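You operate a simulated robot arm through the tools that you are given. There is no shell and no other tool. Be economical: measure what you need, move in short steps, check, and stop when the job is done.

You are at the controls of a simulated two-armed robot. One attempt, no reset.

TASK
Take the lid off the teal grease can and lay it down on the top of the yellow edged table.

Only the result counts: the job must be done as asked and must still hold three seconds after the hand-in. Knocking over, shifting, dropping, spilling or breaking anything else fails it. Lids that push on must go on centred and level and be pressed home; caps that screw on are set level and turned clockwise until they are tight.

THE ROBOT
Two 6-joint arms with two-finger parallel grippers on one trunk, on a base that drives. Base frame: it is fixed to the floor where the robot stands at the start and does not move with it; the origin is under the middle of the robot, x ahead of it, y to its left, z up; the surface under the hand at the start is at about z = 860. Readings come in mm, degrees, newtons and seconds.
The left shoulder is at the start at [80, 216, 1597], the right one opposite. With the tool pointing down near the work surface each hand reaches from about 100 to 680 mm from the robot's upright axis, wherever it stands, measured 20 degrees to its own side. Payload 3.43 kg a hand.
Tool frame (each hand has its own): the origin (TCP) lies between the finger pads and is the grasp point; the fingertips stand 30 mm ahead of it; z points along the fingers, y is the line along which they close. Largest opening 94 mm; finger width 28, thickness 10; the body of the gripper, 50 by 96 mm, starts 55 mm behind the TCP.
Orientation is told as [roll, pitch, yaw] about the base's x, y, z axes, in that order, counted from this pose: with the fingers straight down and closing along the base's y, the tool's x points along the base's -x, its y along +y and its z along -z.

THE INTERFACE
- The arms move only by the tool drive_tool. It takes "left_targets", "right_targets" or both (then of equal length, played together; a hand with none holds still); each is a list of rows, each a list of 3 entries, a list of its own where there are three numbers: the shift along the base's x, y, z in mm, then the turn, a rotation vector about the base's x, y, z in degrees, then the opening, from 0 (shut) to 1 (fully open). In form: [[[x, y, z], [ax, ay, az], claw], ...]. A call has 1 to 12 rows; each row shifts and turns the commanded pose from where the row before left it. Rows are played at 5 a second. More than 50 mm and 8.6 degrees between two rows, or a gripper value outside its range, and nothing of the call is played. Where a pose cannot be reached the arm comes as near as it can. A force on the tool above 40 N (or 10 N above the force at the start of the call, whichever is more), or a blocked arm, ends the call early, and 0.2 s more pass. Each finger travels about 72 mm/s and halts on what it meets, pressing with about 35 N; the grip force reading is that of the motor and also rises with nothing between the fingers. The clock runs only during rows and for 0.2 s after the last one: add rows that do not move to give the fingers time. The reply holds the time, the measured pose of the TCP, the force on the tool along the base axes, the opening and the grip force, in the units named above and with some noise, with the torque about the TCP (base axes, N m) and any sound that the robot's microphone picked up.
- Cameras (640 x 400 px; columns grow to the right, rows downward): "scene" is now at [99.1, 14.3, 1748.1]; the picture's right is [0.21, -0.98, 0.00], its down [-0.81, -0.17, -0.56] and it looks along [0.55, 0.12, -0.83] (base axes); focal length 264 px, centre (320, 200). "left" rides on the left gripper at [76, -14, -103] in its tool frame; the picture's right is [0.18, 0.98, 0.00], its down [-0.75, 0.14, -0.64] and it looks along [-0.63, 0.12, 0.77] (tool axes); focal length 243 px, centre (320, 200). "right" rides on the right gripper at [76, 14, -103] in its tool frame; the picture's right is [-0.18, 0.98, 0.00], its down [-0.75, -0.14, -0.64] and it looks along [-0.63, -0.12, 0.77] (tool axes); focal length 243 px, centre (320, 200). There is no depth. A picture from a camera that has moved, and an enlarged one, comes with that camera's place and axes in the base frame and with its lens.
- snapshot(camera): a new picture of that camera. The clock stands still meanwhile.
- lift_body(by): slides the trunk up (or, below 0, down) by that many mm; the arms and the scene camera ride with it, the base frame stays. It gives what a move gives, with no picture.
- steer(legs): drives the robot by 1 to 6 legs, each [ahead, left, turn to the left] in mm, mm and degrees, along the robot's own axes; the way and the turn of a leg run together, so that a leg with both is an arc; at most 1500 mm and 180 degrees a leg. The arms and the cameras ride along, it lands a little off, and it stops where it bumps. It gives what a move gives.
- pan_tilt(pan, tilt): turns the head with the scene camera to pan (to the left, within 86 degrees either way) and tilt (down, from -29 to 69), counted from straight ahead of the robot. It gives what a move gives.
- close_up(camera, box): a new picture of the part [left, top, right, bottom] of that camera's present view, enlarged. The clock stands still meanwhile.
- finish_job(): hands the job in; it is judged then, once.

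Go step by step. Nothing tells you exact positions but the pictures and the camera data: compare them with the known pose of the tool, close in by small moves and look again before you grip or let go. The budget is 120 turns and 92 pictures, counting those below and the enlarged ones. Unless the task says otherwise, let go and move clear before handing in, and close with one line.

The tools are called as name(argument=value, ...) on one line, values as JSON. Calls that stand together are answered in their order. drive_tool: Moves the arms, as the interface text tells. Its arguments: {"type":"object","properties":{"left_targets":{"type":"array","items":{"type":"array"}},"right_targets":{"type":"array","items":{"type":"array"}}},"required":[]} The other tools are called the same way: lift_body (by) slides the trunk up or down; steer (legs) drives the base; pan_tilt (pan, tilt) turns the head that bears the scene camera; snapshot (camera) takes a picture; close_up (camera, box) takes an enlarged picture of a part of a camera's view; finish_job () hands the job in.

At the start:

```text
t: 0.0
left_position: [559.5, 306.2, 1072.0]
left_tool_rot: [0.1, 0.1, 0.0]
left_contact_force: [-0.2, 0.2, -1.0]
left_moment: [0.01, -0.01, -0.01]
left_gripper_width: 93.9
left_grip_force: 0.2
right_position: [609.4, -190.6, 1103.5]
right_tool_rot: [0.0, 0.0, 0.0]
right_contact_force: [0.1, 0.8, -0.3]
right_moment: [-0.03, 0.02, 0.0]
right_gripper_width: 94.0
right_grip_force: 0.1
trunk travel left (down, up): [-827.0, 13.0]
robot x, y, heading: [-1.3, -3.5, 0.1]
head pan, tilt: [12.0, 55.9]
```

scene: 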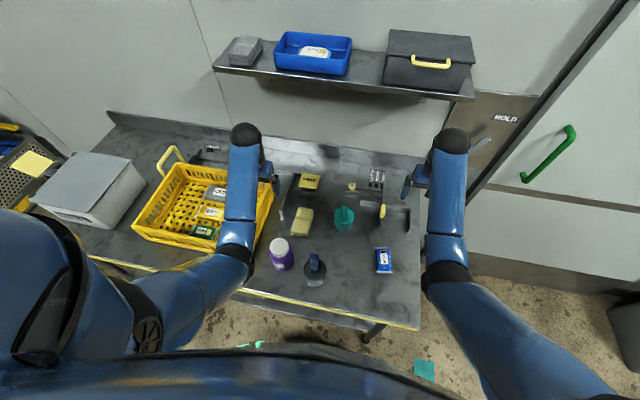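
right: 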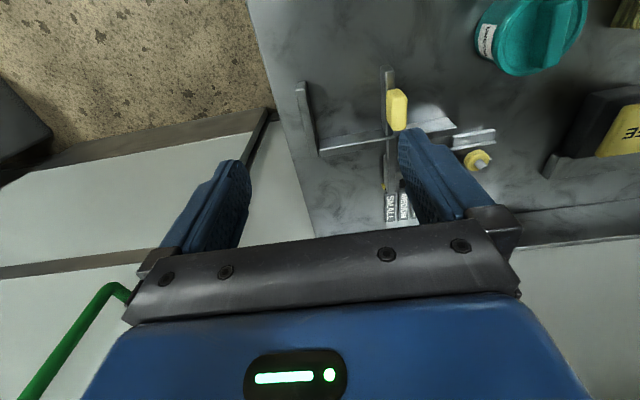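
left: 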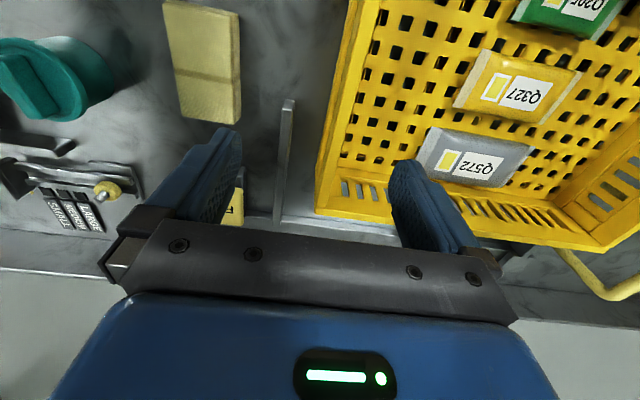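

The teal can with a ridged lid sits on the yellow-edged table at about (580, 30). I'll look closer before planning the grasp.

close_up(camera="scene", box=[220, 150, 440, 290])

close_up(camera="right", box=[400, 0, 640, 150])

close_up(camera="left", box=[0, 0, 240, 150])

```text
2.86 times, centred on (330, 220) of scene
camera zoom: at [99.1, 14.3, 1748.1], right [0.21, -0.98, 0.0], down [-0.81, -0.17, -0.56], along [0.55, 0.12, -0.83], focal length 753 px, centre (291, 143)
```

zoom: 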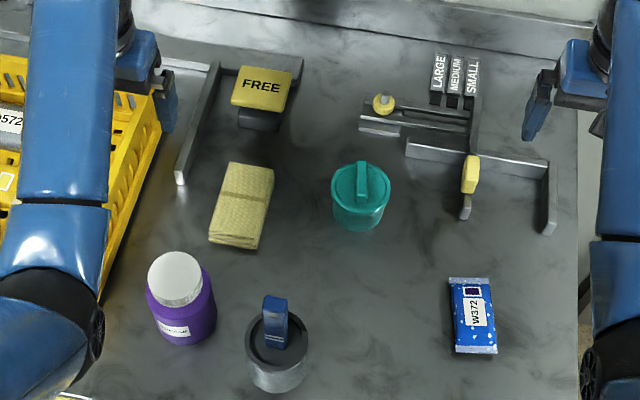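

```text
2.67 times, centred on (520, 75) of right
camera zoom: at [533.7, -176.1, 1207.3], right [0.18, 0.98, 0.0], down [0.75, -0.14, 0.64], along [0.63, -0.12, -0.77], focal length 647 px, centre (-213, 533)
```

zoom: 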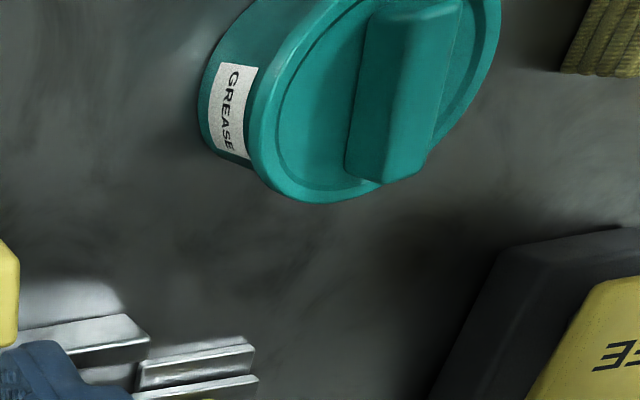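

```text
2.67 times, centred on (120, 75) of left
camera zoom: at [483.1, 292.9, 1175.9], right [-0.18, 0.98, 0.0], down [0.75, 0.14, 0.64], along [0.63, 0.12, -0.77], focal length 647 px, centre (853, 533)
```

zoom: 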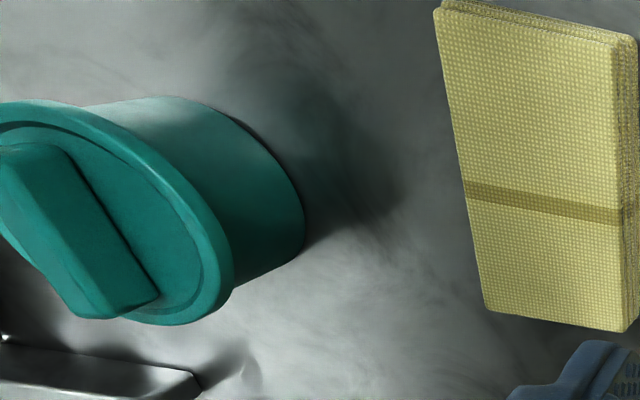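

The lid has a bar handle, roughly along x with a yaw of about +11°. I'll bring the right hand nearer at height to triangulate it.

drive_tool(right_targets=[[[-27, 47, 0], [0, 0, 0], 1], [[-27, 47, 0], [0, 0, 0], 1], [[-27, 47, 0], [0, 0, 4], 1], [[-27, 47, 0], [0, 0, 7], 1], [[0, 0, 0], [0, 0, 0], 1]])

snapshot(camera="right")

snapshot(camera="scene")

```text
refused: row 1 steps farther than a row can; nothing moved
```

```text
85 pictures are left
camera right: at [533.7, -176.1, 1207.3], right [0.18, 0.98, 0.0], down [0.75, -0.14, 0.64], along [0.63, -0.12, -0.77], focal length 243 px, centre (320, 200)
```

right: 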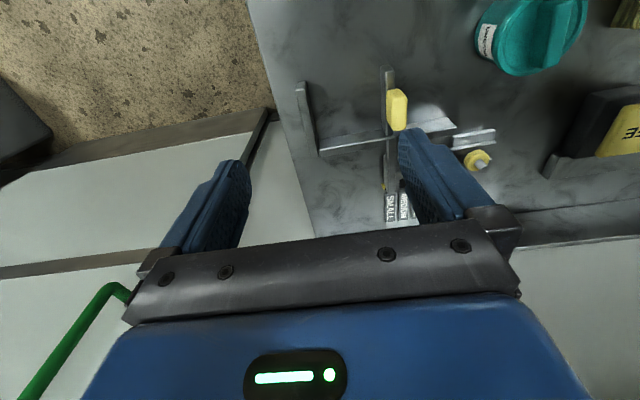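

```text
84 pictures are left
camera scene: at [99.1, 14.3, 1748.1], right [0.21, -0.98, 0.0], down [-0.81, -0.17, -0.56], along [0.55, 0.12, -0.83], focal length 264 px, centre (320, 200)
```

scene: 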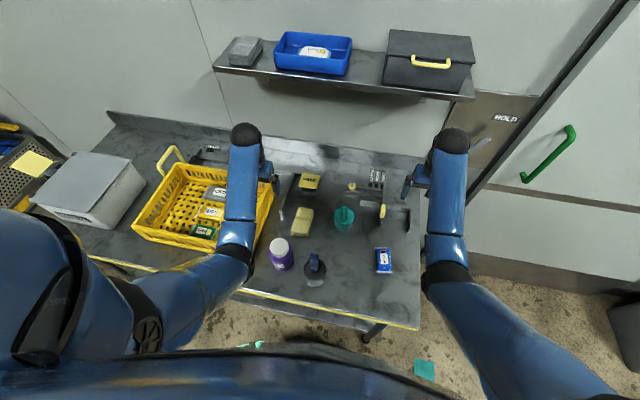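

The first row exceeded the step limit, so I'll repeat the move in shorter steps.

drive_tool(right_targets=[[[-22, 37, 0], [0, 0, 0], 1], [[-22, 37, 0], [0, 0, 0], 1], [[-22, 37, 0], [0, 0, 4], 1], [[-22, 37, 0], [0, 0, 4], 1], [[-22, 37, 0], [0, 0, 3], 1], [[0, 0, 0], [0, 0, 0], 1]])

snapshot(camera="right")

```text
t: 1.4
left_position: [560.6, 306.1, 1072.2]
left_tool_rot: [0.0, 0.0, 0.0]
left_contact_force: [0.1, -0.5, 0.7]
left_moment: [0.05, 0.03, -0.01]
left_gripper_width: 94.0
left_grip_force: 0.0
right_position: [517.2, -0.7, 1078.0]
right_tool_rot: [0.0, -0.1, 11.0]
right_contact_force: [-0.5, -0.6, 0.2]
right_moment: [0.01, -0.01, -0.01]
right_gripper_width: 93.8
right_grip_force: 0.0
right hand out of reach, approached as far as the arm can: row 1, 2, 3, 4
trunk travel left (down, up): [-827.0, 13.0]
robot x, y, heading: [1.4, -3.9, 0.0]
head pan, tilt: [12.0, 55.9]
```

```text
83 pictures are left
camera right: at [441.0, -1.3, 1181.7], right [-0.01, 1.0, 0.0], down [0.77, 0.01, 0.64], along [0.64, 0.01, -0.77], focal length 243 px, centre (320, 200)
```

right: 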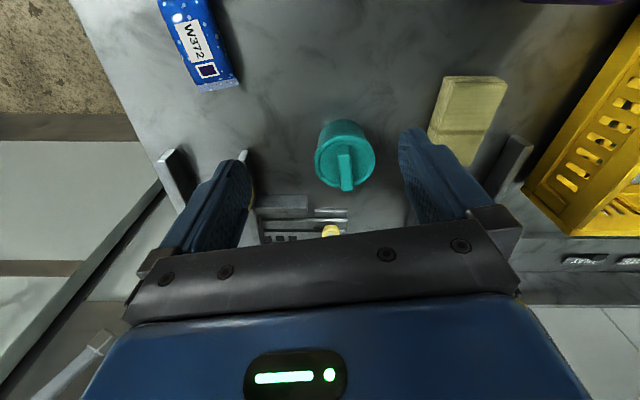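

close_up(camera="right", box=[280, 100, 408, 220])

drive_tool(right_targets=[[[0, 0, 0], [0, 0, 0], 1], [[0, 0, 0], [0, 0, 0], 1]])

```text
3.33 times, centred on (344, 160) of right
camera zoom: at [441.0, -1.3, 1181.7], right [-0.01, 1.0, 0.0], down [0.77, 0.01, 0.64], along [0.64, 0.01, -0.77], focal length 809 px, centre (240, 333)
```

zoom: 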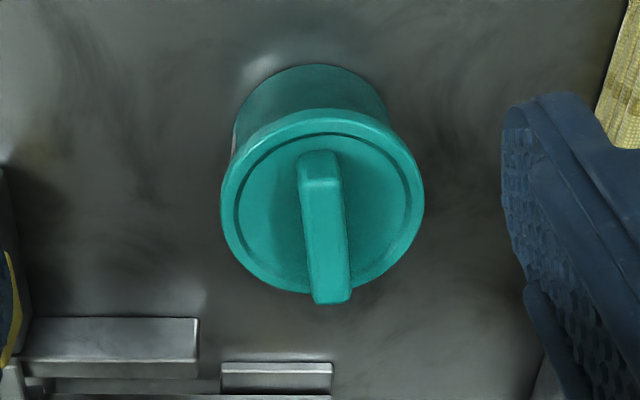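

```text
t: 2.0
left_position: [559.8, 305.9, 1071.8]
left_tool_rot: [0.1, 0.0, 0.1]
left_contact_force: [0.0, -0.1, -1.2]
left_moment: [0.01, 0.01, -0.04]
left_gripper_width: 94.1
left_grip_force: 0.0
right_position: [518.0, -0.7, 1078.6]
right_tool_rot: [0.1, -0.1, 11.0]
right_contact_force: [1.0, -0.2, 0.4]
right_moment: [0.0, -0.02, -0.01]
right_gripper_width: 94.0
right_grip_force: 0.1
trunk travel left (down, up): [-827.0, 13.0]
robot x, y, heading: [-2.1, 0.6, 0.0]
head pan, tilt: [12.0, 55.9]
```

The lid is centred around (595, 31), with its top near z≈924 and the bar top near z≈948. I'll move above it, then check.

drive_tool(right_targets=[[[26, 10, -20], [0, 0, 0], 1], [[26, 11, -20], [0, 0, 0], 1], [[25, 11, -20], [0, 0, 0], 1], [[0, 0, -10], [0, 0, 0], 1], [[0, 0, 0], [0, 0, 0], 1]])

snapshot(camera="right")

close_up(camera="left", box=[0, 0, 240, 150])

```text
t: 3.2
left_position: [558.7, 306.1, 1072.5]
left_tool_rot: [0.0, 0.0, 0.0]
left_contact_force: [-0.2, -0.1, -0.3]
left_moment: [-0.03, 0.01, -0.01]
left_gripper_width: 94.2
left_grip_force: 0.1
right_position: [589.9, 29.0, 1010.0]
right_tool_rot: [0.0, 0.0, 11.0]
right_contact_force: [0.5, -0.2, -0.4]
right_moment: [0.01, -0.03, 0.02]
right_gripper_width: 93.8
right_grip_force: 0.1
trunk travel left (down, up): [-827.0, 13.0]
robot x, y, heading: [-2.4, 0.1, -0.0]
head pan, tilt: [12.0, 55.9]
```

```text
81 pictures are left
camera right: at [513.8, 28.0, 1114.0], right [-0.01, 1.0, 0.0], down [0.77, 0.01, 0.64], along [0.64, 0.0, -0.77], focal length 243 px, centre (320, 200)
```

right: 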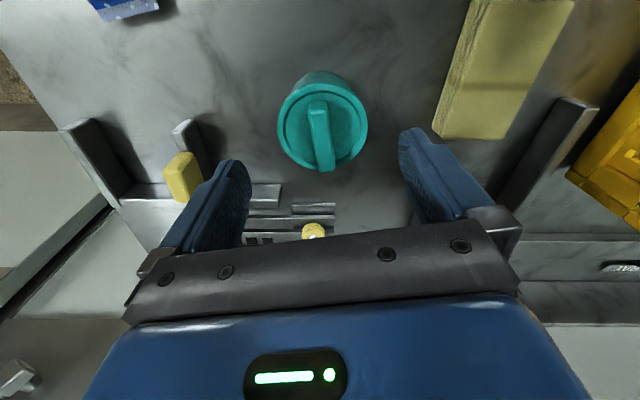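

```text
2.67 times, centred on (120, 75) of left
camera zoom: at [482.8, 292.8, 1176.0], right [-0.18, 0.98, 0.0], down [0.75, 0.14, 0.64], along [0.63, 0.12, -0.77], focal length 647 px, centre (853, 533)
```

zoom: 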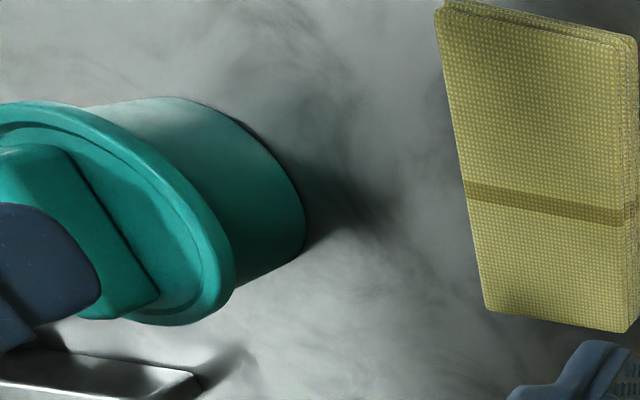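

close_up(camera="right", box=[256, 50, 384, 190])

```text
2.86 times, centred on (320, 120) of right
camera zoom: at [513.8, 28.0, 1114.0], right [-0.01, 1.0, 0.0], down [0.77, 0.01, 0.64], along [0.64, 0.0, -0.77], focal length 693 px, centre (320, 429)
```

zoom: 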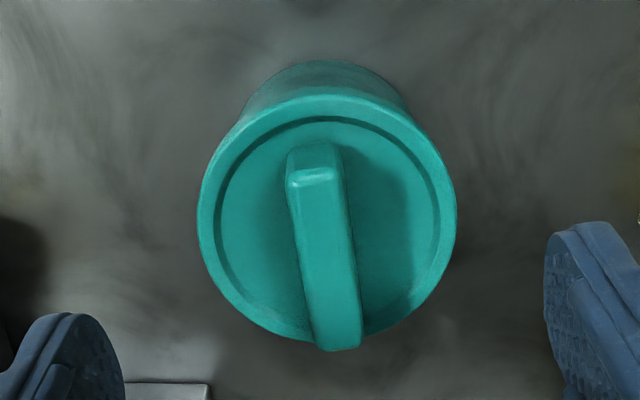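

Re-measured, the lid is centred at about (600, 30), with its top at z≈915, the bar top at ≈941 and a bar yaw of ≈8°. I'll narrow the gripper and come down partway.

drive_tool(right_targets=[[[10, 1, 0], [0, 0, -2.5], 0.45], [[0, 0, -5], [0, 0, 0], 0.45], [[0, 0, -10], [0, 0, 0], 0.45], [[0, 0, -10], [0, 0, 0], 0.45], [[0, 0, 0], [0, 0, 0], 0.45]])

snapshot(camera="right")

close_up(camera="left", box=[0, 0, 240, 150])

```text
t: 4.4
left_position: [560.0, 306.1, 1072.7]
left_tool_rot: [-0.1, 0.0, 0.0]
left_contact_force: [-0.7, 0.2, 0.8]
left_moment: [-0.02, 0.0, 0.03]
left_gripper_width: 93.9
left_grip_force: 0.1
right_position: [599.2, 31.4, 983.6]
right_tool_rot: [0.1, 0.0, 8.5]
right_contact_force: [0.4, -0.3, 0.1]
right_moment: [-0.02, -0.02, -0.01]
right_gripper_width: 42.4
right_grip_force: 0.1
trunk travel left (down, up): [-827.0, 13.0]
robot x, y, heading: [-0.5, -0.8, -0.1]
head pan, tilt: [12.0, 55.9]
```

```text
78 pictures are left
camera right: at [523.1, 34.4, 1088.3], right [0.04, 1.0, 0.0], down [0.77, -0.03, 0.64], along [0.64, -0.02, -0.77], focal length 243 px, centre (320, 200)
```

right: 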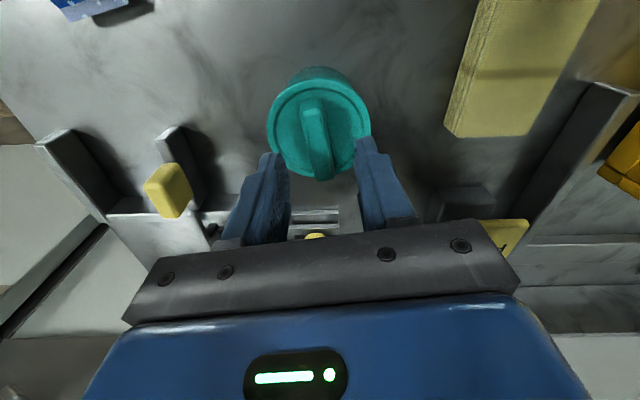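

```text
2.67 times, centred on (120, 75) of left
camera zoom: at [483.3, 293.0, 1175.8], right [-0.18, 0.98, 0.0], down [0.75, 0.14, 0.64], along [0.63, 0.12, -0.77], focal length 647 px, centre (853, 533)
```

zoom: 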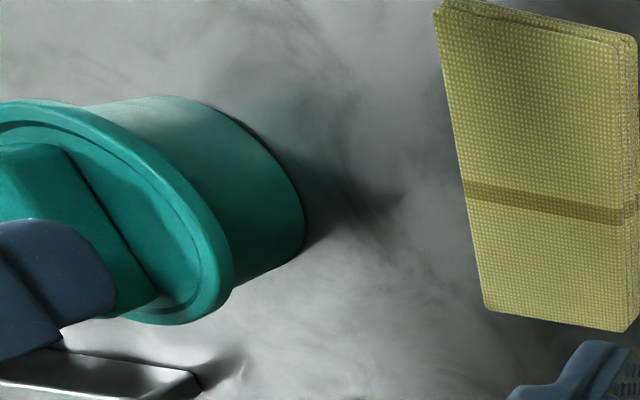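

Alignment looks good. I'll descend to just above the lid face, expecting tips at about 922, and check.

drive_tool(right_targets=[[[0, 0, -10], [0, 0, 0], 0.45], [[0, 0, -10], [0, 0, 0], 0.45], [[0, 0, -8], [0, 0, 0], 0.45], [[0, 0, 0], [0, 0, 0], 0.45]])

close_up(camera="right", box=[220, 50, 420, 250])

close_up(camera="left", box=[0, 0, 240, 150])

```text
t: 5.4
left_position: [559.9, 306.6, 1073.6]
left_tool_rot: [0.0, 0.0, 0.0]
left_contact_force: [0.2, -0.8, 0.2]
left_moment: [0.0, -0.01, 0.01]
left_gripper_width: 94.1
left_grip_force: 0.0
right_position: [601.1, 33.1, 955.6]
right_tool_rot: [0.0, 0.1, 8.6]
right_contact_force: [0.0, -0.4, -0.1]
right_moment: [0.02, 0.0, -0.03]
right_gripper_width: 42.3
right_grip_force: 0.1
trunk travel left (down, up): [-827.0, 13.0]
robot x, y, heading: [1.0, 3.3, 0.1]
head pan, tilt: [12.0, 55.9]
```

```text
2.00 times, centred on (320, 150) of right
camera zoom: at [523.6, 34.6, 1059.9], right [0.04, 1.0, 0.0], down [0.77, -0.03, 0.64], along [0.64, -0.02, -0.77], focal length 485 px, centre (320, 300)
```

zoom: 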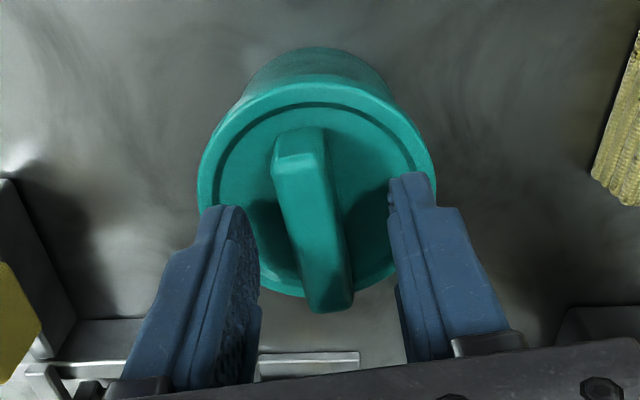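

```text
2.67 times, centred on (120, 75) of left
camera zoom: at [483.1, 293.0, 1175.9], right [-0.18, 0.98, 0.0], down [0.75, 0.14, 0.64], along [0.63, 0.12, -0.77], focal length 647 px, centre (853, 533)
```

zoom: 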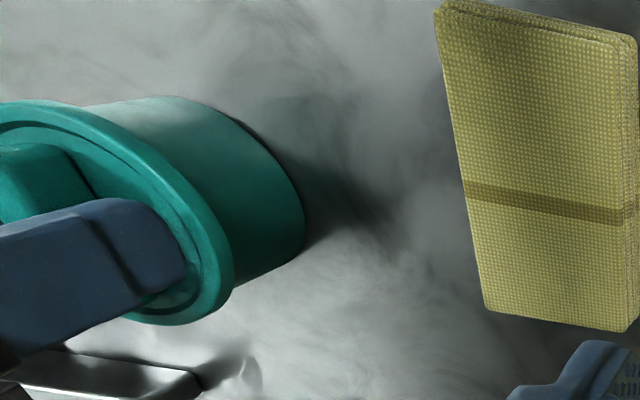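

The fingers straddle the bar and are centred. I'll go 3 mm lower and close.

drive_tool(right_targets=[[[-1, 0, -3], [0, 0, 1], 0.45], [[0, 0, 0], [0, 0, 0], 0.2], [[0, 0, 0], [0, 0, 0], 0], [[0, 0, 0], [0, 0, 0], 0], [[0, 0, 0], [0, 0, 0], 0]])

close_up(camera="right", box=[220, 50, 420, 250])

```text
t: 6.6
left_position: [560.6, 306.1, 1071.8]
left_tool_rot: [-0.1, -0.1, 0.0]
left_contact_force: [0.0, -0.1, -0.6]
left_moment: [-0.02, -0.02, 0.03]
left_gripper_width: 94.0
left_grip_force: 0.1
right_position: [600.1, 31.1, 951.9]
right_tool_rot: [0.0, 0.0, 9.4]
right_contact_force: [-0.5, -1.3, -0.9]
right_moment: [-0.02, -0.04, -0.02]
right_gripper_width: 13.5
right_grip_force: 35.5
trunk travel left (down, up): [-827.0, 13.0]
robot x, y, heading: [-0.6, 2.2, -0.1]
head pan, tilt: [12.0, 55.9]
```

```text
2.00 times, centred on (320, 150) of right
camera zoom: at [522.8, 33.0, 1056.3], right [0.02, 1.0, 0.0], down [0.77, -0.01, 0.64], along [0.64, -0.01, -0.77], focal length 485 px, centre (320, 300)
```

zoom: 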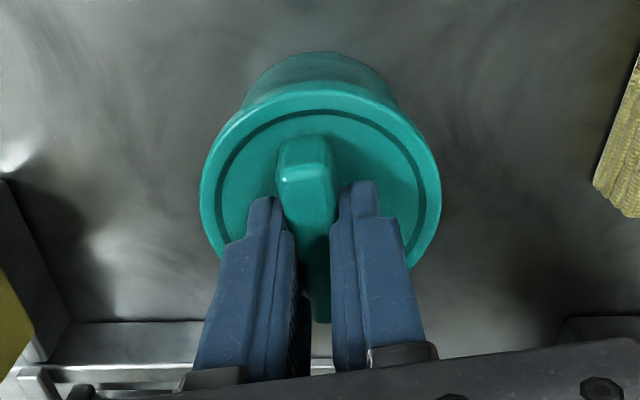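

Bar gripped at 13.5 mm wide. I'll try a small 2 mm lift and read the forces.

drive_tool(right_targets=[[[0, 0, 1], [0, 0, 0], 0], [[0, 0, 1], [0, 0, 0], 0]])

close_up(camera="left", box=[0, 0, 240, 150])

```text
t: 7.2
left_position: [559.7, 305.9, 1073.6]
left_tool_rot: [0.0, 0.0, 0.0]
left_contact_force: [0.1, 0.4, -0.8]
left_moment: [-0.01, 0.0, 0.04]
left_gripper_width: 93.9
left_grip_force: 0.0
right_position: [598.5, 31.5, 953.8]
right_tool_rot: [-0.1, 0.0, 9.5]
right_contact_force: [-0.2, -0.5, -1.8]
right_moment: [-0.03, -0.02, -0.01]
right_gripper_width: 13.5
right_grip_force: 35.4
trunk travel left (down, up): [-827.0, 13.0]
robot x, y, heading: [-0.3, -0.9, -0.2]
head pan, tilt: [12.0, 55.9]
```

```text
2.67 times, centred on (120, 75) of left
camera zoom: at [483.4, 293.0, 1175.7], right [-0.18, 0.98, 0.0], down [0.75, 0.14, 0.64], along [0.63, 0.12, -0.77], focal length 647 px, centre (853, 533)
```

zoom: 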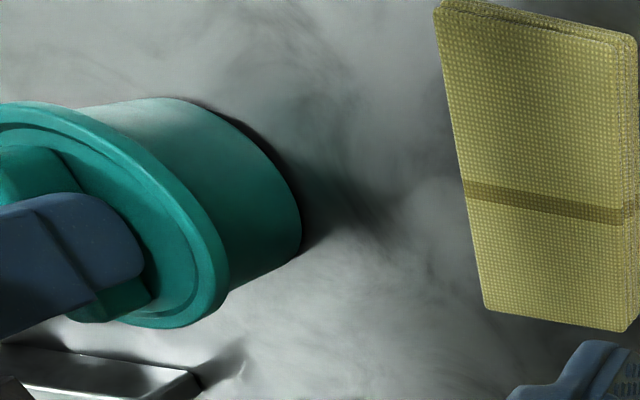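

The whole can seems to have shifted with the lid. I'll lower it back and compare.

drive_tool(right_targets=[[[0, 0, -1], [0, 0, 0], 0], [[0, 0, -1], [0, 0, 0], 0], [[0, 0, 0], [0, 0, 0], 0]])

close_up(camera="left", box=[0, 0, 240, 150])

```text
t: 8.0
left_position: [560.8, 307.4, 1072.5]
left_tool_rot: [0.1, 0.0, 0.0]
left_contact_force: [0.0, -0.5, 0.1]
left_moment: [0.01, -0.01, 0.01]
left_gripper_width: 93.9
left_grip_force: 0.1
right_position: [599.5, 31.0, 952.3]
right_tool_rot: [0.1, 0.0, 9.5]
right_contact_force: [0.3, 0.0, -2.4]
right_moment: [0.03, -0.02, 0.01]
right_gripper_width: 13.5
right_grip_force: 34.6
trunk travel left (down, up): [-827.0, 13.0]
robot x, y, heading: [-0.7, -0.3, -0.1]
head pan, tilt: [12.0, 55.9]
```

```text
2.67 times, centred on (120, 75) of left
camera zoom: at [483.5, 293.0, 1175.7], right [-0.18, 0.98, 0.0], down [0.75, 0.14, 0.64], along [0.63, 0.12, -0.77], focal length 647 px, centre (853, 533)
```

zoom: 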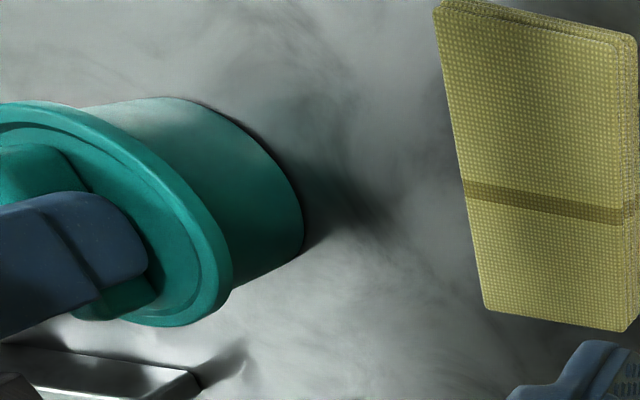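

The lid and can move together, so the lid is tight and I need the left hand to hold the can body. I'll turn the left hand in place, camera side up, so it can reach in low from the left.

drive_tool(left_targets=[[[-2, -4, 0], [0, 0, 8], 1], [[-2, -4, 0], [0, 0, 8], 1], [[-2, -4, 0], [0, 0, 8], 1], [[-2, -4, 0], [0, 0, 8], 1], [[-2, -4, 0], [0, 0, 8], 1], [[-2, -4, 0], [0, 0, 8], 1], [[-2, -4, 0], [0, 0, 8], 1], [[-2, -4, 0], [0, 0, 8], 1], [[-2, -4, 0], [0, 0, 8], 1], [[-2, -4, 0], [0, 0, 8], 1], [[-2, -4, 0], [0, 0, 8], 1], [[-2, -4, 0], [0, 0, 8], 1]])

snapshot(camera="scene")

snapshot(camera="left")

```text
t: 10.6
left_position: [542.1, 259.5, 1064.7]
left_tool_rot: [-0.1, 0.0, 96.1]
left_contact_force: [-0.5, -0.1, -0.3]
left_moment: [-0.01, 0.01, -0.01]
left_gripper_width: 94.1
left_grip_force: 0.1
left hand out of reach, approached as far as the arm can: row 6, 9
right_position: [600.5, 30.6, 953.9]
right_tool_rot: [-0.1, 0.0, 9.5]
right_contact_force: [0.8, 0.6, -1.8]
right_moment: [-0.02, 0.01, 0.02]
right_gripper_width: 13.4
right_grip_force: 34.8
trunk travel left (down, up): [-827.0, 13.0]
robot x, y, heading: [0.7, -1.0, 0.2]
head pan, tilt: [12.0, 55.9]
```

```text
71 pictures are left
camera scene: at [99.6, 14.3, 1748.0], right [0.21, -0.98, 0.0], down [-0.81, -0.17, -0.56], along [0.55, 0.12, -0.83], focal length 264 px, centre (320, 200)
```

scene: 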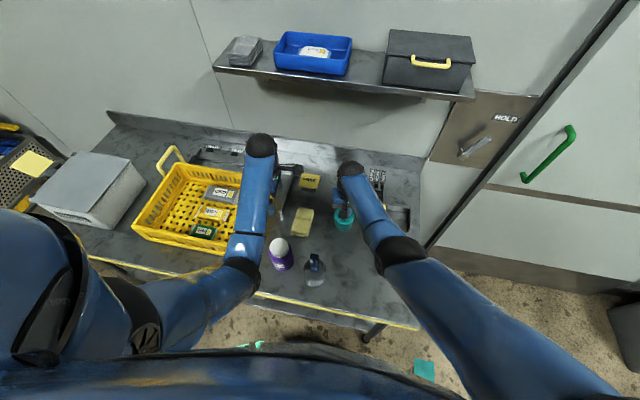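

```text
70 pictures are left
camera left: at [562.5, 185.7, 1167.6], right [-0.96, -0.29, 0.0], down [-0.22, 0.73, 0.64], along [-0.18, 0.61, -0.77], focal length 243 px, centre (320, 200)
```

left: 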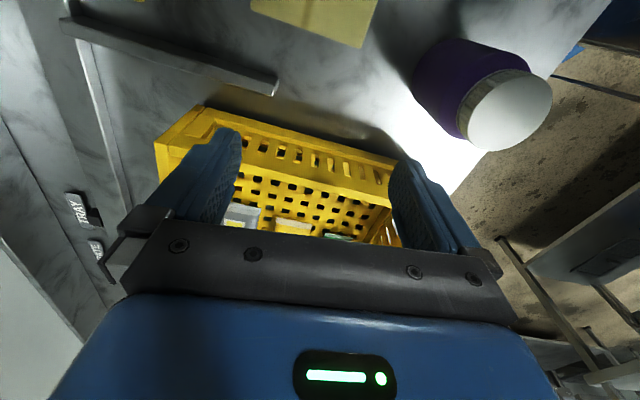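

The yaw works. I'll finish the turn and tilt the fingers towards the can.

drive_tool(left_targets=[[[0, 0, 0], [0, 0, 8], 1], [[0, 0, 0], [0, 0, 8], 1], [[0, 0, 0], [0, 0, 3], 1], [[0, 0, 0], [-7.36, -3.43, 0], 1], [[0, 0, 0], [-7.36, -3.43, 0], 1], [[0, 0, 0], [-7.36, -3.43, 0], 1], [[0, 0, 0], [-7.36, -3.43, 0], 1], [[0, 0, 0], [-7.36, -3.43, 0], 1], [[0, 0, 0], [-7.36, -3.43, 0], 1], [[0, 0, 0], [-7.36, -3.43, 0], 1], [[0, 0, 0], [-7.36, -3.43, 0], 1], [[0, 0, 0], [0, 0, 0], 1]])

snapshot(camera="scene")

snapshot(camera="left")

```text
t: 13.2
left_position: [540.2, 258.7, 1066.9]
left_tool_rot: [0.0, 65.0, 115.0]
left_contact_force: [0.3, -0.3, -0.5]
left_moment: [-0.02, 0.0, 0.02]
left_gripper_width: 94.0
left_grip_force: 0.1
right_position: [600.9, 30.5, 953.8]
right_tool_rot: [0.0, 0.0, 9.5]
right_contact_force: [0.4, -1.1, -2.0]
right_moment: [-0.03, 0.0, 0.0]
right_gripper_width: 13.5
right_grip_force: 35.1
trunk travel left (down, up): [-827.0, 13.0]
robot x, y, heading: [1.1, -1.3, -0.1]
head pan, tilt: [12.0, 55.9]
```

```text
69 pictures are left
camera scene: at [99.7, 14.4, 1748.0], right [0.21, -0.98, 0.0], down [-0.81, -0.17, -0.56], along [0.55, 0.12, -0.83], focal length 264 px, centre (320, 200)
```

scene: 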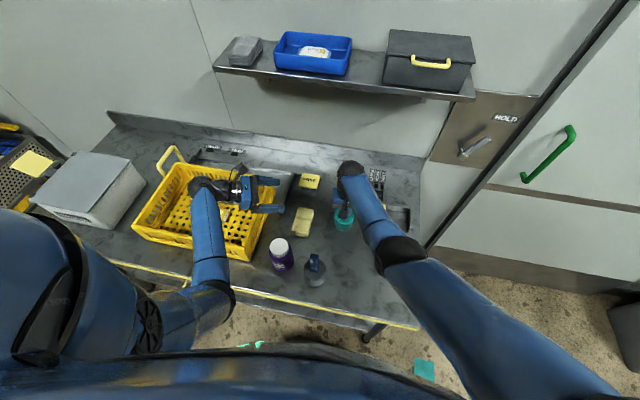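

```text
68 pictures are left
camera left: at [526.3, 321.2, 1179.1], right [-0.86, -0.49, 0.17], down [-0.51, 0.76, -0.41], along [0.07, -0.44, -0.9], focal length 243 px, centre (320, 200)
```

left: 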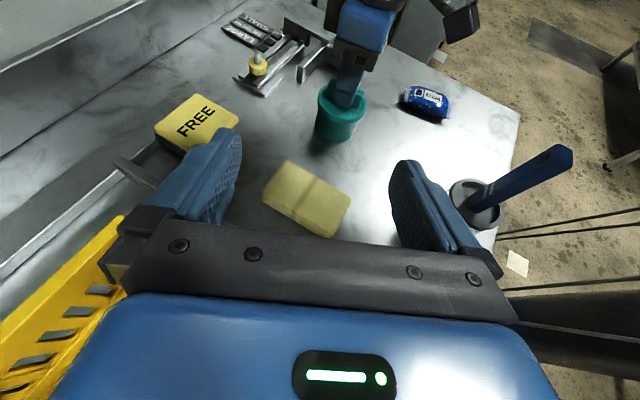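

close_up(camera="left", box=[280, 50, 400, 170])

close_up(camera="scene", box=[160, 140, 400, 290])

```text
3.33 times, centred on (340, 110) of left
camera zoom: at [526.3, 321.2, 1179.1], right [-0.86, -0.49, 0.17], down [-0.51, 0.76, -0.41], along [0.07, -0.44, -0.9], focal length 809 px, centre (253, 500)
```

zoom: 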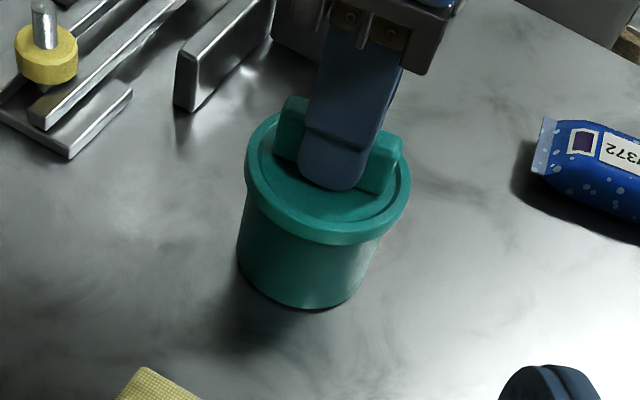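

```text
2.67 times, centred on (280, 215) of scene
camera zoom: at [99.7, 14.4, 1748.0], right [0.21, -0.98, 0.0], down [-0.81, -0.17, -0.56], along [0.55, 0.12, -0.83], focal length 703 px, centre (427, 160)
```

zoom: 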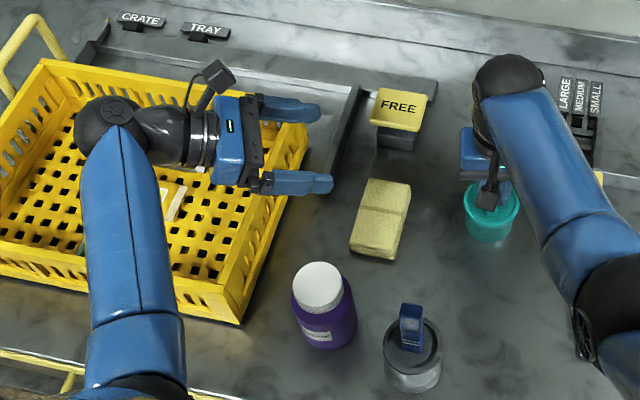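

Reach is fine, and clearances to the basket and bottle look adequate. I'll stage the left hand about 70 mm back from the grip pose.

drive_tool(left_targets=[[[5, -28, -20], [0, 0, -7], 1], [[6, -29, -21], [-4.76, -1.55, 0], 1], [[5, -28, -20], [0, 0, 0], 1], [[6, -29, -21], [0, 0, 0], 1], [[0, 0, 0], [0, 0, 0], 1]])

snapshot(camera="left")

close_up(camera="scene", box=[160, 140, 400, 290])

```text
t: 14.4
left_position: [558.7, 144.6, 982.9]
left_tool_rot: [0.2, 70.0, 108.2]
left_contact_force: [0.2, -0.5, 0.0]
left_moment: [0.0, 0.03, -0.01]
left_gripper_width: 94.1
left_grip_force: 0.0
right_position: [599.8, 30.5, 953.0]
right_tool_rot: [-0.1, 0.1, 9.4]
right_contact_force: [-0.2, 0.2, -2.0]
right_moment: [-0.02, 0.0, 0.05]
right_gripper_width: 13.3
right_grip_force: 35.1
trunk travel left (down, up): [-827.0, 13.0]
robot x, y, heading: [-0.3, 0.0, 0.1]
head pan, tilt: [12.0, 55.9]
```

```text
65 pictures are left
camera left: at [549.9, 217.3, 1090.6], right [-0.92, -0.36, 0.17], down [-0.4, 0.78, -0.49], along [0.04, -0.52, -0.86], focal length 243 px, centre (320, 200)
```

left: 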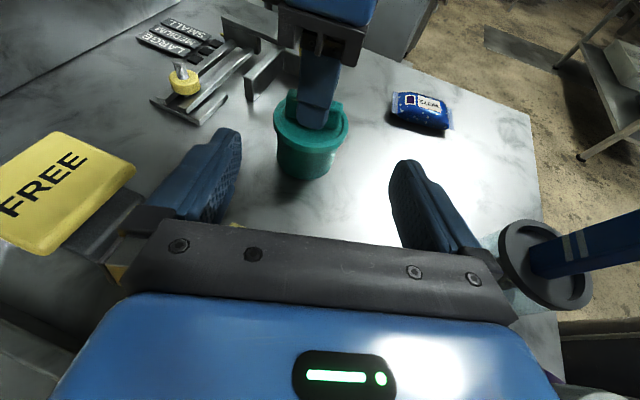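

```text
2.67 times, centred on (280, 215) of scene
camera zoom: at [100.0, 14.5, 1748.0], right [0.21, -0.98, 0.0], down [-0.81, -0.17, -0.56], along [0.55, 0.12, -0.83], focal length 703 px, centre (427, 160)
```

zoom: 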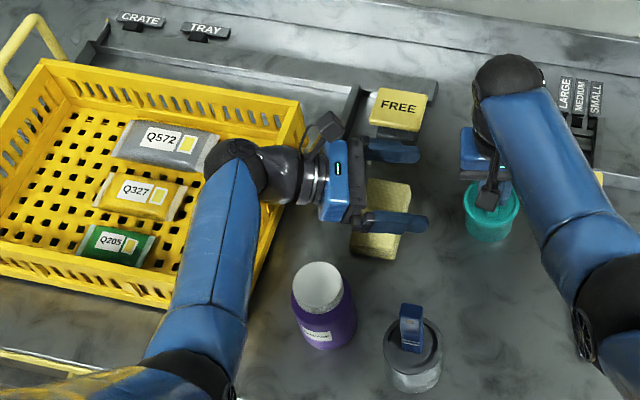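

drive_tool(left_targets=[[[4, -10, -20], [0, 0, 0], 1], [[4, -10, -20], [0, 0, 0], 1], [[4, -10, -20], [0, 0, 0], 1], [[0, 0, -6], [0, 0, 0], 1], [[0, 0, 0], [0, 0, 0], 1]])

close_up(camera="left", box=[200, 60, 440, 210])

close_up(camera="scene", box=[220, 150, 380, 250])

```text
t: 15.6
left_position: [571.2, 109.5, 920.3]
left_tool_rot: [-0.6, 69.8, 107.4]
left_contact_force: [2.6, -1.1, 2.2]
left_moment: [0.26, 0.14, -0.19]
left_gripper_width: 94.1
left_grip_force: 0.1
right_position: [597.4, 25.1, 954.6]
right_tool_rot: [0.3, -0.2, 9.4]
right_contact_force: [0.3, -0.9, -0.6]
right_moment: [0.04, -0.03, 0.0]
right_gripper_width: 13.5
right_grip_force: 34.5
trunk travel left (down, up): [-827.0, 13.0]
robot x, y, heading: [2.2, -3.1, -0.2]
head pan, tilt: [12.0, 55.9]
```

```text
2.67 times, centred on (320, 135) of left
camera zoom: at [562.7, 180.9, 1028.2], right [-0.92, -0.36, 0.17], down [-0.4, 0.78, -0.49], along [0.04, -0.51, -0.86], focal length 647 px, centre (320, 373)
```

zoom: 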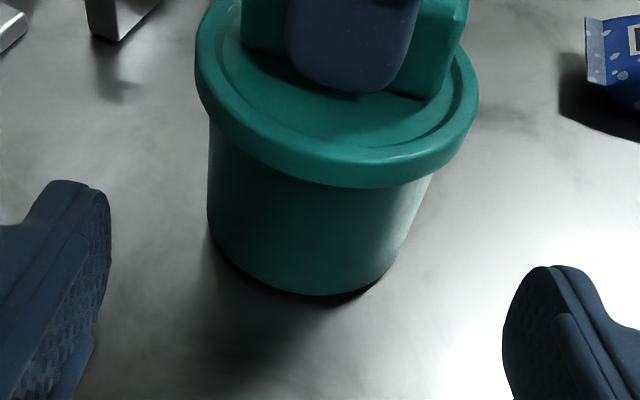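

```text
4.00 times, centred on (300, 200) of scene
camera zoom: at [95.6, 6.7, 1748.5], right [0.21, -0.98, 0.0], down [-0.81, -0.17, -0.56], along [0.55, 0.12, -0.83], focal length 1054 px, centre (400, 200)
```

zoom: 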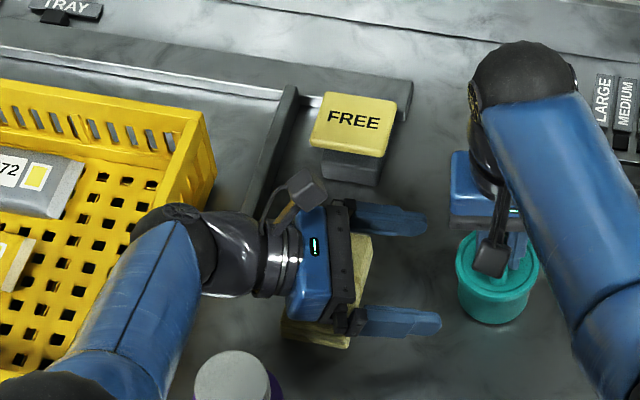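

Something is in contact: the base shifted several mm and the left hand reads an upward force. I'll back the last move out and see what it touched.

drive_tool(left_targets=[[[0, 0, 20], [0, 0, 0], 1], [[-4, 10, 20], [0, 0, 0], 1], [[-8, 20, 26], [0, 0, 0], 1], [[0, 0, 0], [0, 0, 0], 1]])

close_up(camera="scene", box=[160, 140, 400, 290])

```text
t: 16.6
left_position: [562.1, 148.1, 985.0]
left_tool_rot: [0.5, 70.1, 108.4]
left_contact_force: [-1.4, 0.1, -0.3]
left_moment: [0.01, -0.03, 0.0]
left_gripper_width: 93.8
left_grip_force: 0.0
right_position: [600.0, 32.1, 952.8]
right_tool_rot: [-0.1, 0.1, 9.5]
right_contact_force: [0.5, 0.9, -2.3]
right_moment: [0.02, -0.01, -0.02]
right_gripper_width: 13.3
right_grip_force: 35.2
trunk travel left (down, up): [-827.0, 13.0]
robot x, y, heading: [1.4, -3.5, 0.1]
head pan, tilt: [12.0, 55.9]
```

```text
2.67 times, centred on (280, 215) of scene
camera zoom: at [100.3, 16.1, 1747.9], right [0.21, -0.98, 0.0], down [-0.81, -0.17, -0.56], along [0.55, 0.12, -0.83], focal length 703 px, centre (427, 160)
```

zoom: 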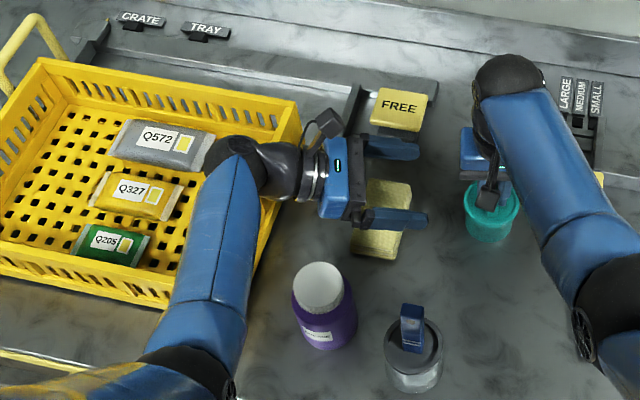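

The left wrist touched the basket edge and nudged it by a few mm. The right side is open, so I'll swap roles: the right hand will hold the can body from the right-front and the left hand will lift the lid. First I'll release the bar gently and back both hands off.

drive_tool(right_targets=[[[0, 0, 0], [0, 0, 0], 0.2], [[0, 0, 0], [0, 0, 0], 0.45], [[0, 0, 0], [0, 0, 0], 0.45], [[0, 0, 15], [0, 0, 0], 0.45], [[0, 0, 20], [0, 0, 0], 0.45], [[0, 0, 30], [0, 0, 0], 0.45], [[-10, -35, 10], [0, 0, 0], 0.7], [[-15, -35, 0], [0, 0, 0], 1], [[-15, -35, 0], [0, 0, -8], 1], [[-15, -35, 0], [0, 0, -8], 1], [[-10, -35, 0], [0, 0, -8], 1], [[0, 0, 0], [0, 0, -8], 1]], left_targets=[[[0, 0, 0], [0, 0, 0], 1], [[0, 0, 0], [0, 0, 0], 1], [[0, 0, 0], [0, 0, 0], 1], [[0, 10, 20], [0, 0, 0], 1], [[0, 10, 20], [0, 0, 0], 1], [[0, 10, 20], [0, 0, 0], 1], [[0, 10, 10], [0, 0, 0], 1], [[0, 10, 0], [0, 0, 0], 1], [[0, 10, 0], [0, 0, 0], 1], [[0, 10, 0], [0, 0, 0], 1], [[0, 10, 0], [0, 0, 0], 1], [[0, 0, 0], [0, 0, 0], 1]])

close_up(camera="scene", box=[220, 150, 440, 290])

snapshot(camera="scene")

```text
t: 19.2
left_position: [561.1, 223.8, 1056.2]
left_tool_rot: [0.1, 70.1, 108.1]
left_contact_force: [-0.1, 0.3, 0.9]
left_moment: [-0.03, -0.04, -0.01]
left_gripper_width: 94.1
left_grip_force: 0.1
right_position: [534.0, -142.3, 1028.4]
right_tool_rot: [0.0, 0.0, -22.6]
right_contact_force: [0.8, -0.5, 0.7]
right_moment: [-0.03, 0.01, -0.01]
right_gripper_width: 94.0
right_grip_force: 0.1
trunk travel left (down, up): [-827.0, 13.0]
robot x, y, heading: [-1.0, 3.6, -0.1]
head pan, tilt: [12.0, 55.9]
```

```text
2.86 times, centred on (330, 220) of scene
camera zoom: at [99.3, 14.6, 1748.1], right [0.21, -0.98, 0.0], down [-0.81, -0.17, -0.56], along [0.55, 0.12, -0.83], focal length 753 px, centre (291, 143)
```

zoom: 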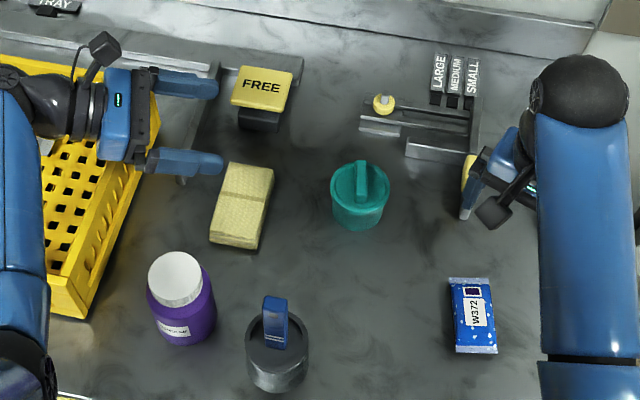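

```text
59 pictures are left
camera scene: at [99.3, 14.6, 1748.1], right [0.21, -0.98, 0.0], down [-0.81, -0.17, -0.56], along [0.55, 0.12, -0.83], focal length 264 px, centre (320, 200)
```

scene: 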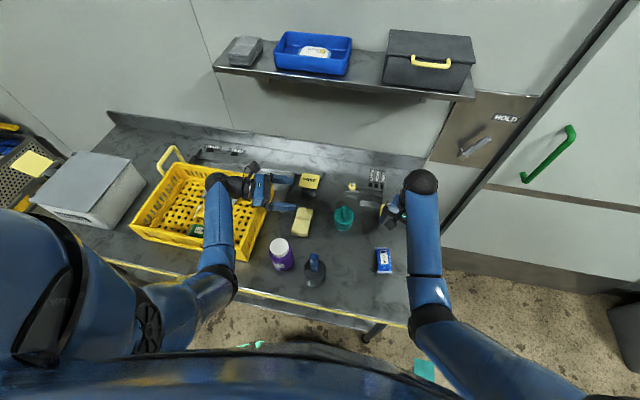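

The can, sponge and the rest are where they were. Now I'll turn the right hand so that its camera side is up when tilted, heading about +55°.

drive_tool(right_targets=[[[0, 0, 0], [0, 0, -8], 1], [[0, 0, 0], [0, 0, -8], 1], [[0, 0, 0], [0, 0, -8], 1], [[0, 0, 0], [0, 0, -8], 1], [[0, 0, 0], [0, 0, -8], 1], [[0, 0, 0], [0, 0, -8], 1], [[0, 0, 0], [0, 0, -8], 1], [[0, 0, 0], [0, 0, -8], 1], [[0, 0, 0], [0, 0, -8], 1], [[0, 0, 0], [0, 0, -8], 1], [[0, 0, 0], [0, 0, -8], 1], [[0, 0, 0], [0, 0, -8], 1]], left_targets=[[[-5, 5, 0], [0, 0, 0], 1], [[-5, 5, 0], [0, 0, 0], 1], [[0, 0, 0], [7.6, 2.5, 0], 1], [[0, 0, 0], [7.6, 2.5, 0], 1], [[0, 0, 0], [7.6, 2.5, 0], 1], [[0, 0, 0], [7.6, 2.5, 0], 1], [[0, 0, 0], [7.6, 2.5, 0], 1], [[0, 0, 0], [7.6, 2.5, 0], 1], [[0, 0, 0], [7.6, 2.5, 0], 1], [[0, 0, 0], [7.6, 2.5, 0], 1], [[0, 0, 0], [5.77, 1.6, 0], 1], [[0, 0, 0], [0, 0, 0], 1]])

```text
t: 21.8
left_position: [550.1, 235.7, 1054.1]
left_tool_rot: [-0.1, -0.1, 108.1]
left_contact_force: [-0.4, 0.3, -0.1]
left_moment: [-0.03, -0.02, 0.02]
left_gripper_width: 93.8
left_grip_force: 0.1
right_position: [535.7, -143.8, 1029.0]
right_tool_rot: [0.0, 0.0, -118.6]
right_contact_force: [-0.9, 0.9, 0.5]
right_moment: [-0.01, 0.04, -0.02]
right_gripper_width: 94.3
right_grip_force: 0.0
trunk travel left (down, up): [-827.0, 13.0]
robot x, y, heading: [-2.3, 0.2, 0.1]
head pan, tilt: [12.0, 55.9]
```

drive_tool(right_targets=[[[0, 0, 0], [0, 0, -6.4], 1], [[0, 0, 0], [6.37, -4.46, 0], 1], [[0, 0, 0], [6.37, -4.46, 0], 1], [[0, 0, 0], [6.37, -4.46, 0], 1], [[0, 0, 0], [6.37, -4.46, 0], 1], [[0, 0, 0], [6.37, -4.46, 0], 1], [[0, 0, 0], [6.37, -4.46, 0], 1], [[0, 0, 0], [6.37, -4.46, 0], 1], [[0, 0, 0], [6.37, -4.46, 0], 1], [[0, 0, 0], [6.37, -4.46, 0], 1], [[0, 0, 0], [0, 0, 0], 1], [[0, 0, 0], [0, 0, 0], 1]], left_targets=[[[0, 0, 0], [0, 0, -8.2], 1], [[0, 0, 0], [0, 0, -8.2], 1], [[0, 0, 0], [0, 0, -8.2], 1], [[0, 0, 0], [0, 0, -8.2], 1], [[0, 0, 0], [0, 0, -8.2], 1], [[0, 0, 0], [0, 0, -8.2], 1], [[0, 0, 0], [0, 0, -8.2], 1], [[0, 0, 0], [0, 0, -8.2], 1], [[0, 0, 0], [0, 0, -8.2], 1], [[0, 0, 0], [0, 0, -8.2], 1], [[0, 0, 0], [0, 0, -8.2], 1], [[0, 0, 0], [0, 0, -8.4], 1]])

snapshot(camera="scene")

snapshot(camera="right")

```text
t: 24.4
left_position: [550.7, 235.3, 1053.3]
left_tool_rot: [-0.1, -0.1, 9.3]
left_contact_force: [-0.4, 0.1, -0.5]
left_moment: [0.01, 0.02, -0.02]
left_gripper_width: 93.9
left_grip_force: 0.0
right_position: [535.1, -144.3, 1029.1]
right_tool_rot: [0.3, 69.9, -124.7]
right_contact_force: [-1.0, 0.2, -0.4]
right_moment: [0.0, 0.01, -0.02]
right_gripper_width: 94.2
right_grip_force: 0.3
trunk travel left (down, up): [-827.0, 13.0]
robot x, y, heading: [-0.9, 3.2, 0.0]
head pan, tilt: [12.0, 55.9]
```

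```text
58 pictures are left
camera scene: at [99.0, 14.4, 1748.1], right [0.21, -0.98, 0.0], down [-0.81, -0.17, -0.56], along [0.55, 0.12, -0.83], focal length 264 px, centre (320, 200)
```

scene: 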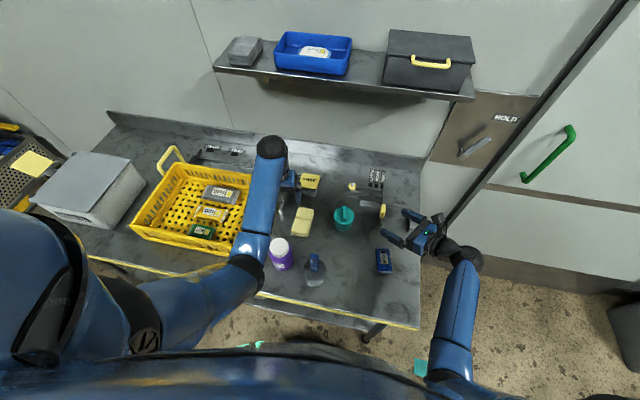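

```text
57 pictures are left
camera right: at [506.7, -209.6, 1137.4], right [0.77, -0.62, -0.17], down [-0.61, -0.63, -0.49], along [0.19, 0.48, -0.86], focal length 243 px, centre (320, 200)
```

right: 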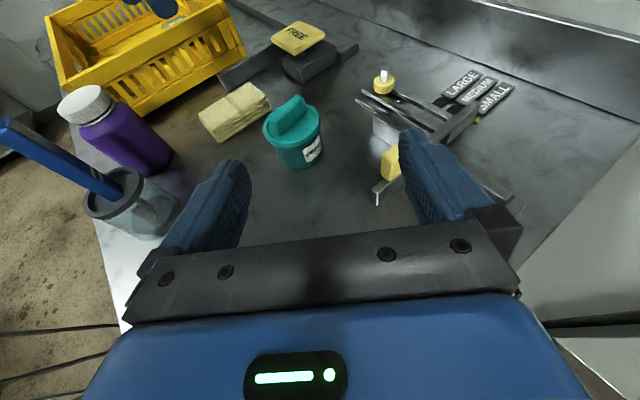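

Right hand is well posed, with nothing in its way. I'll lower it to about 100 mm short of the can.

drive_tool(right_targets=[[[0, 21, -26], [0, 0, 0], 1], [[0, 21, -26], [0, 0, 0], 1], [[0, 20, -26], [0, 0, 0], 1], [[0, 20, -26], [0, 0, 0], 1], [[0, 0, 0], [0, 0, 0], 1]])

snapshot(camera="right")

close_up(camera="scene", box=[280, 150, 500, 290])

```text
t: 25.6
left_position: [551.2, 235.4, 1054.0]
left_tool_rot: [-0.1, 0.0, 9.5]
left_contact_force: [0.2, -0.5, -0.1]
left_moment: [-0.01, 0.0, -0.01]
left_gripper_width: 94.0
left_grip_force: 0.1
right_position: [536.0, -63.4, 924.8]
right_tool_rot: [0.3, 70.0, -124.6]
right_contact_force: [1.0, -0.1, 0.8]
right_moment: [0.01, 0.02, -0.05]
right_gripper_width: 94.0
right_grip_force: 0.1
trunk travel left (down, up): [-827.0, 13.0]
robot x, y, heading: [-1.3, 1.3, 0.0]
head pan, tilt: [12.0, 55.9]
```

```text
56 pictures are left
camera right: at [507.6, -129.8, 1032.5], right [0.77, -0.61, -0.17], down [-0.61, -0.63, -0.49], along [0.19, 0.48, -0.86], focal length 243 px, centre (320, 200)
```

right: 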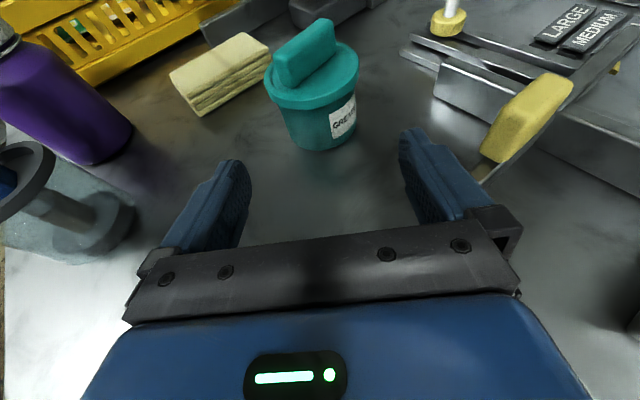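

```text
2.86 times, centred on (390, 220) of scene
camera zoom: at [99.2, 14.4, 1748.1], right [0.21, -0.98, 0.0], down [-0.81, -0.17, -0.56], along [0.55, 0.12, -0.83], focal length 753 px, centre (120, 143)
```

zoom: 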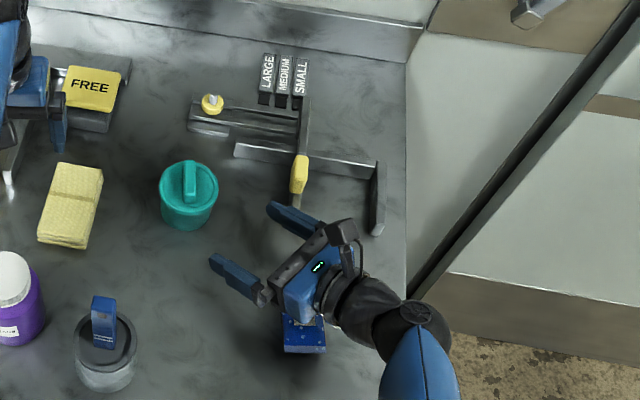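

close_up(camera="right", box=[240, 10, 400, 170])

```text
2.50 times, centred on (320, 90) of right
camera zoom: at [507.6, -129.8, 1032.5], right [0.77, -0.61, -0.17], down [-0.61, -0.63, -0.49], along [0.19, 0.48, -0.86], focal length 606 px, centre (320, 475)
```

zoom: 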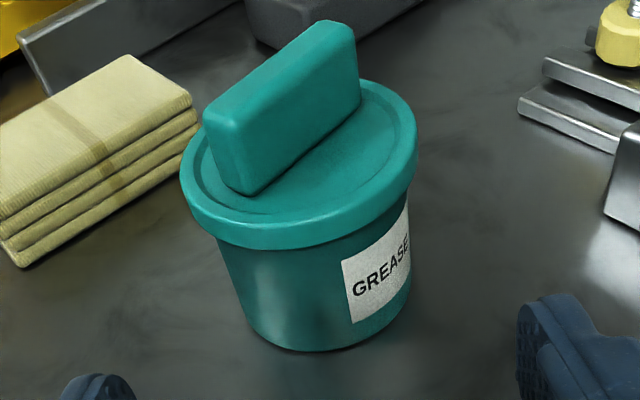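

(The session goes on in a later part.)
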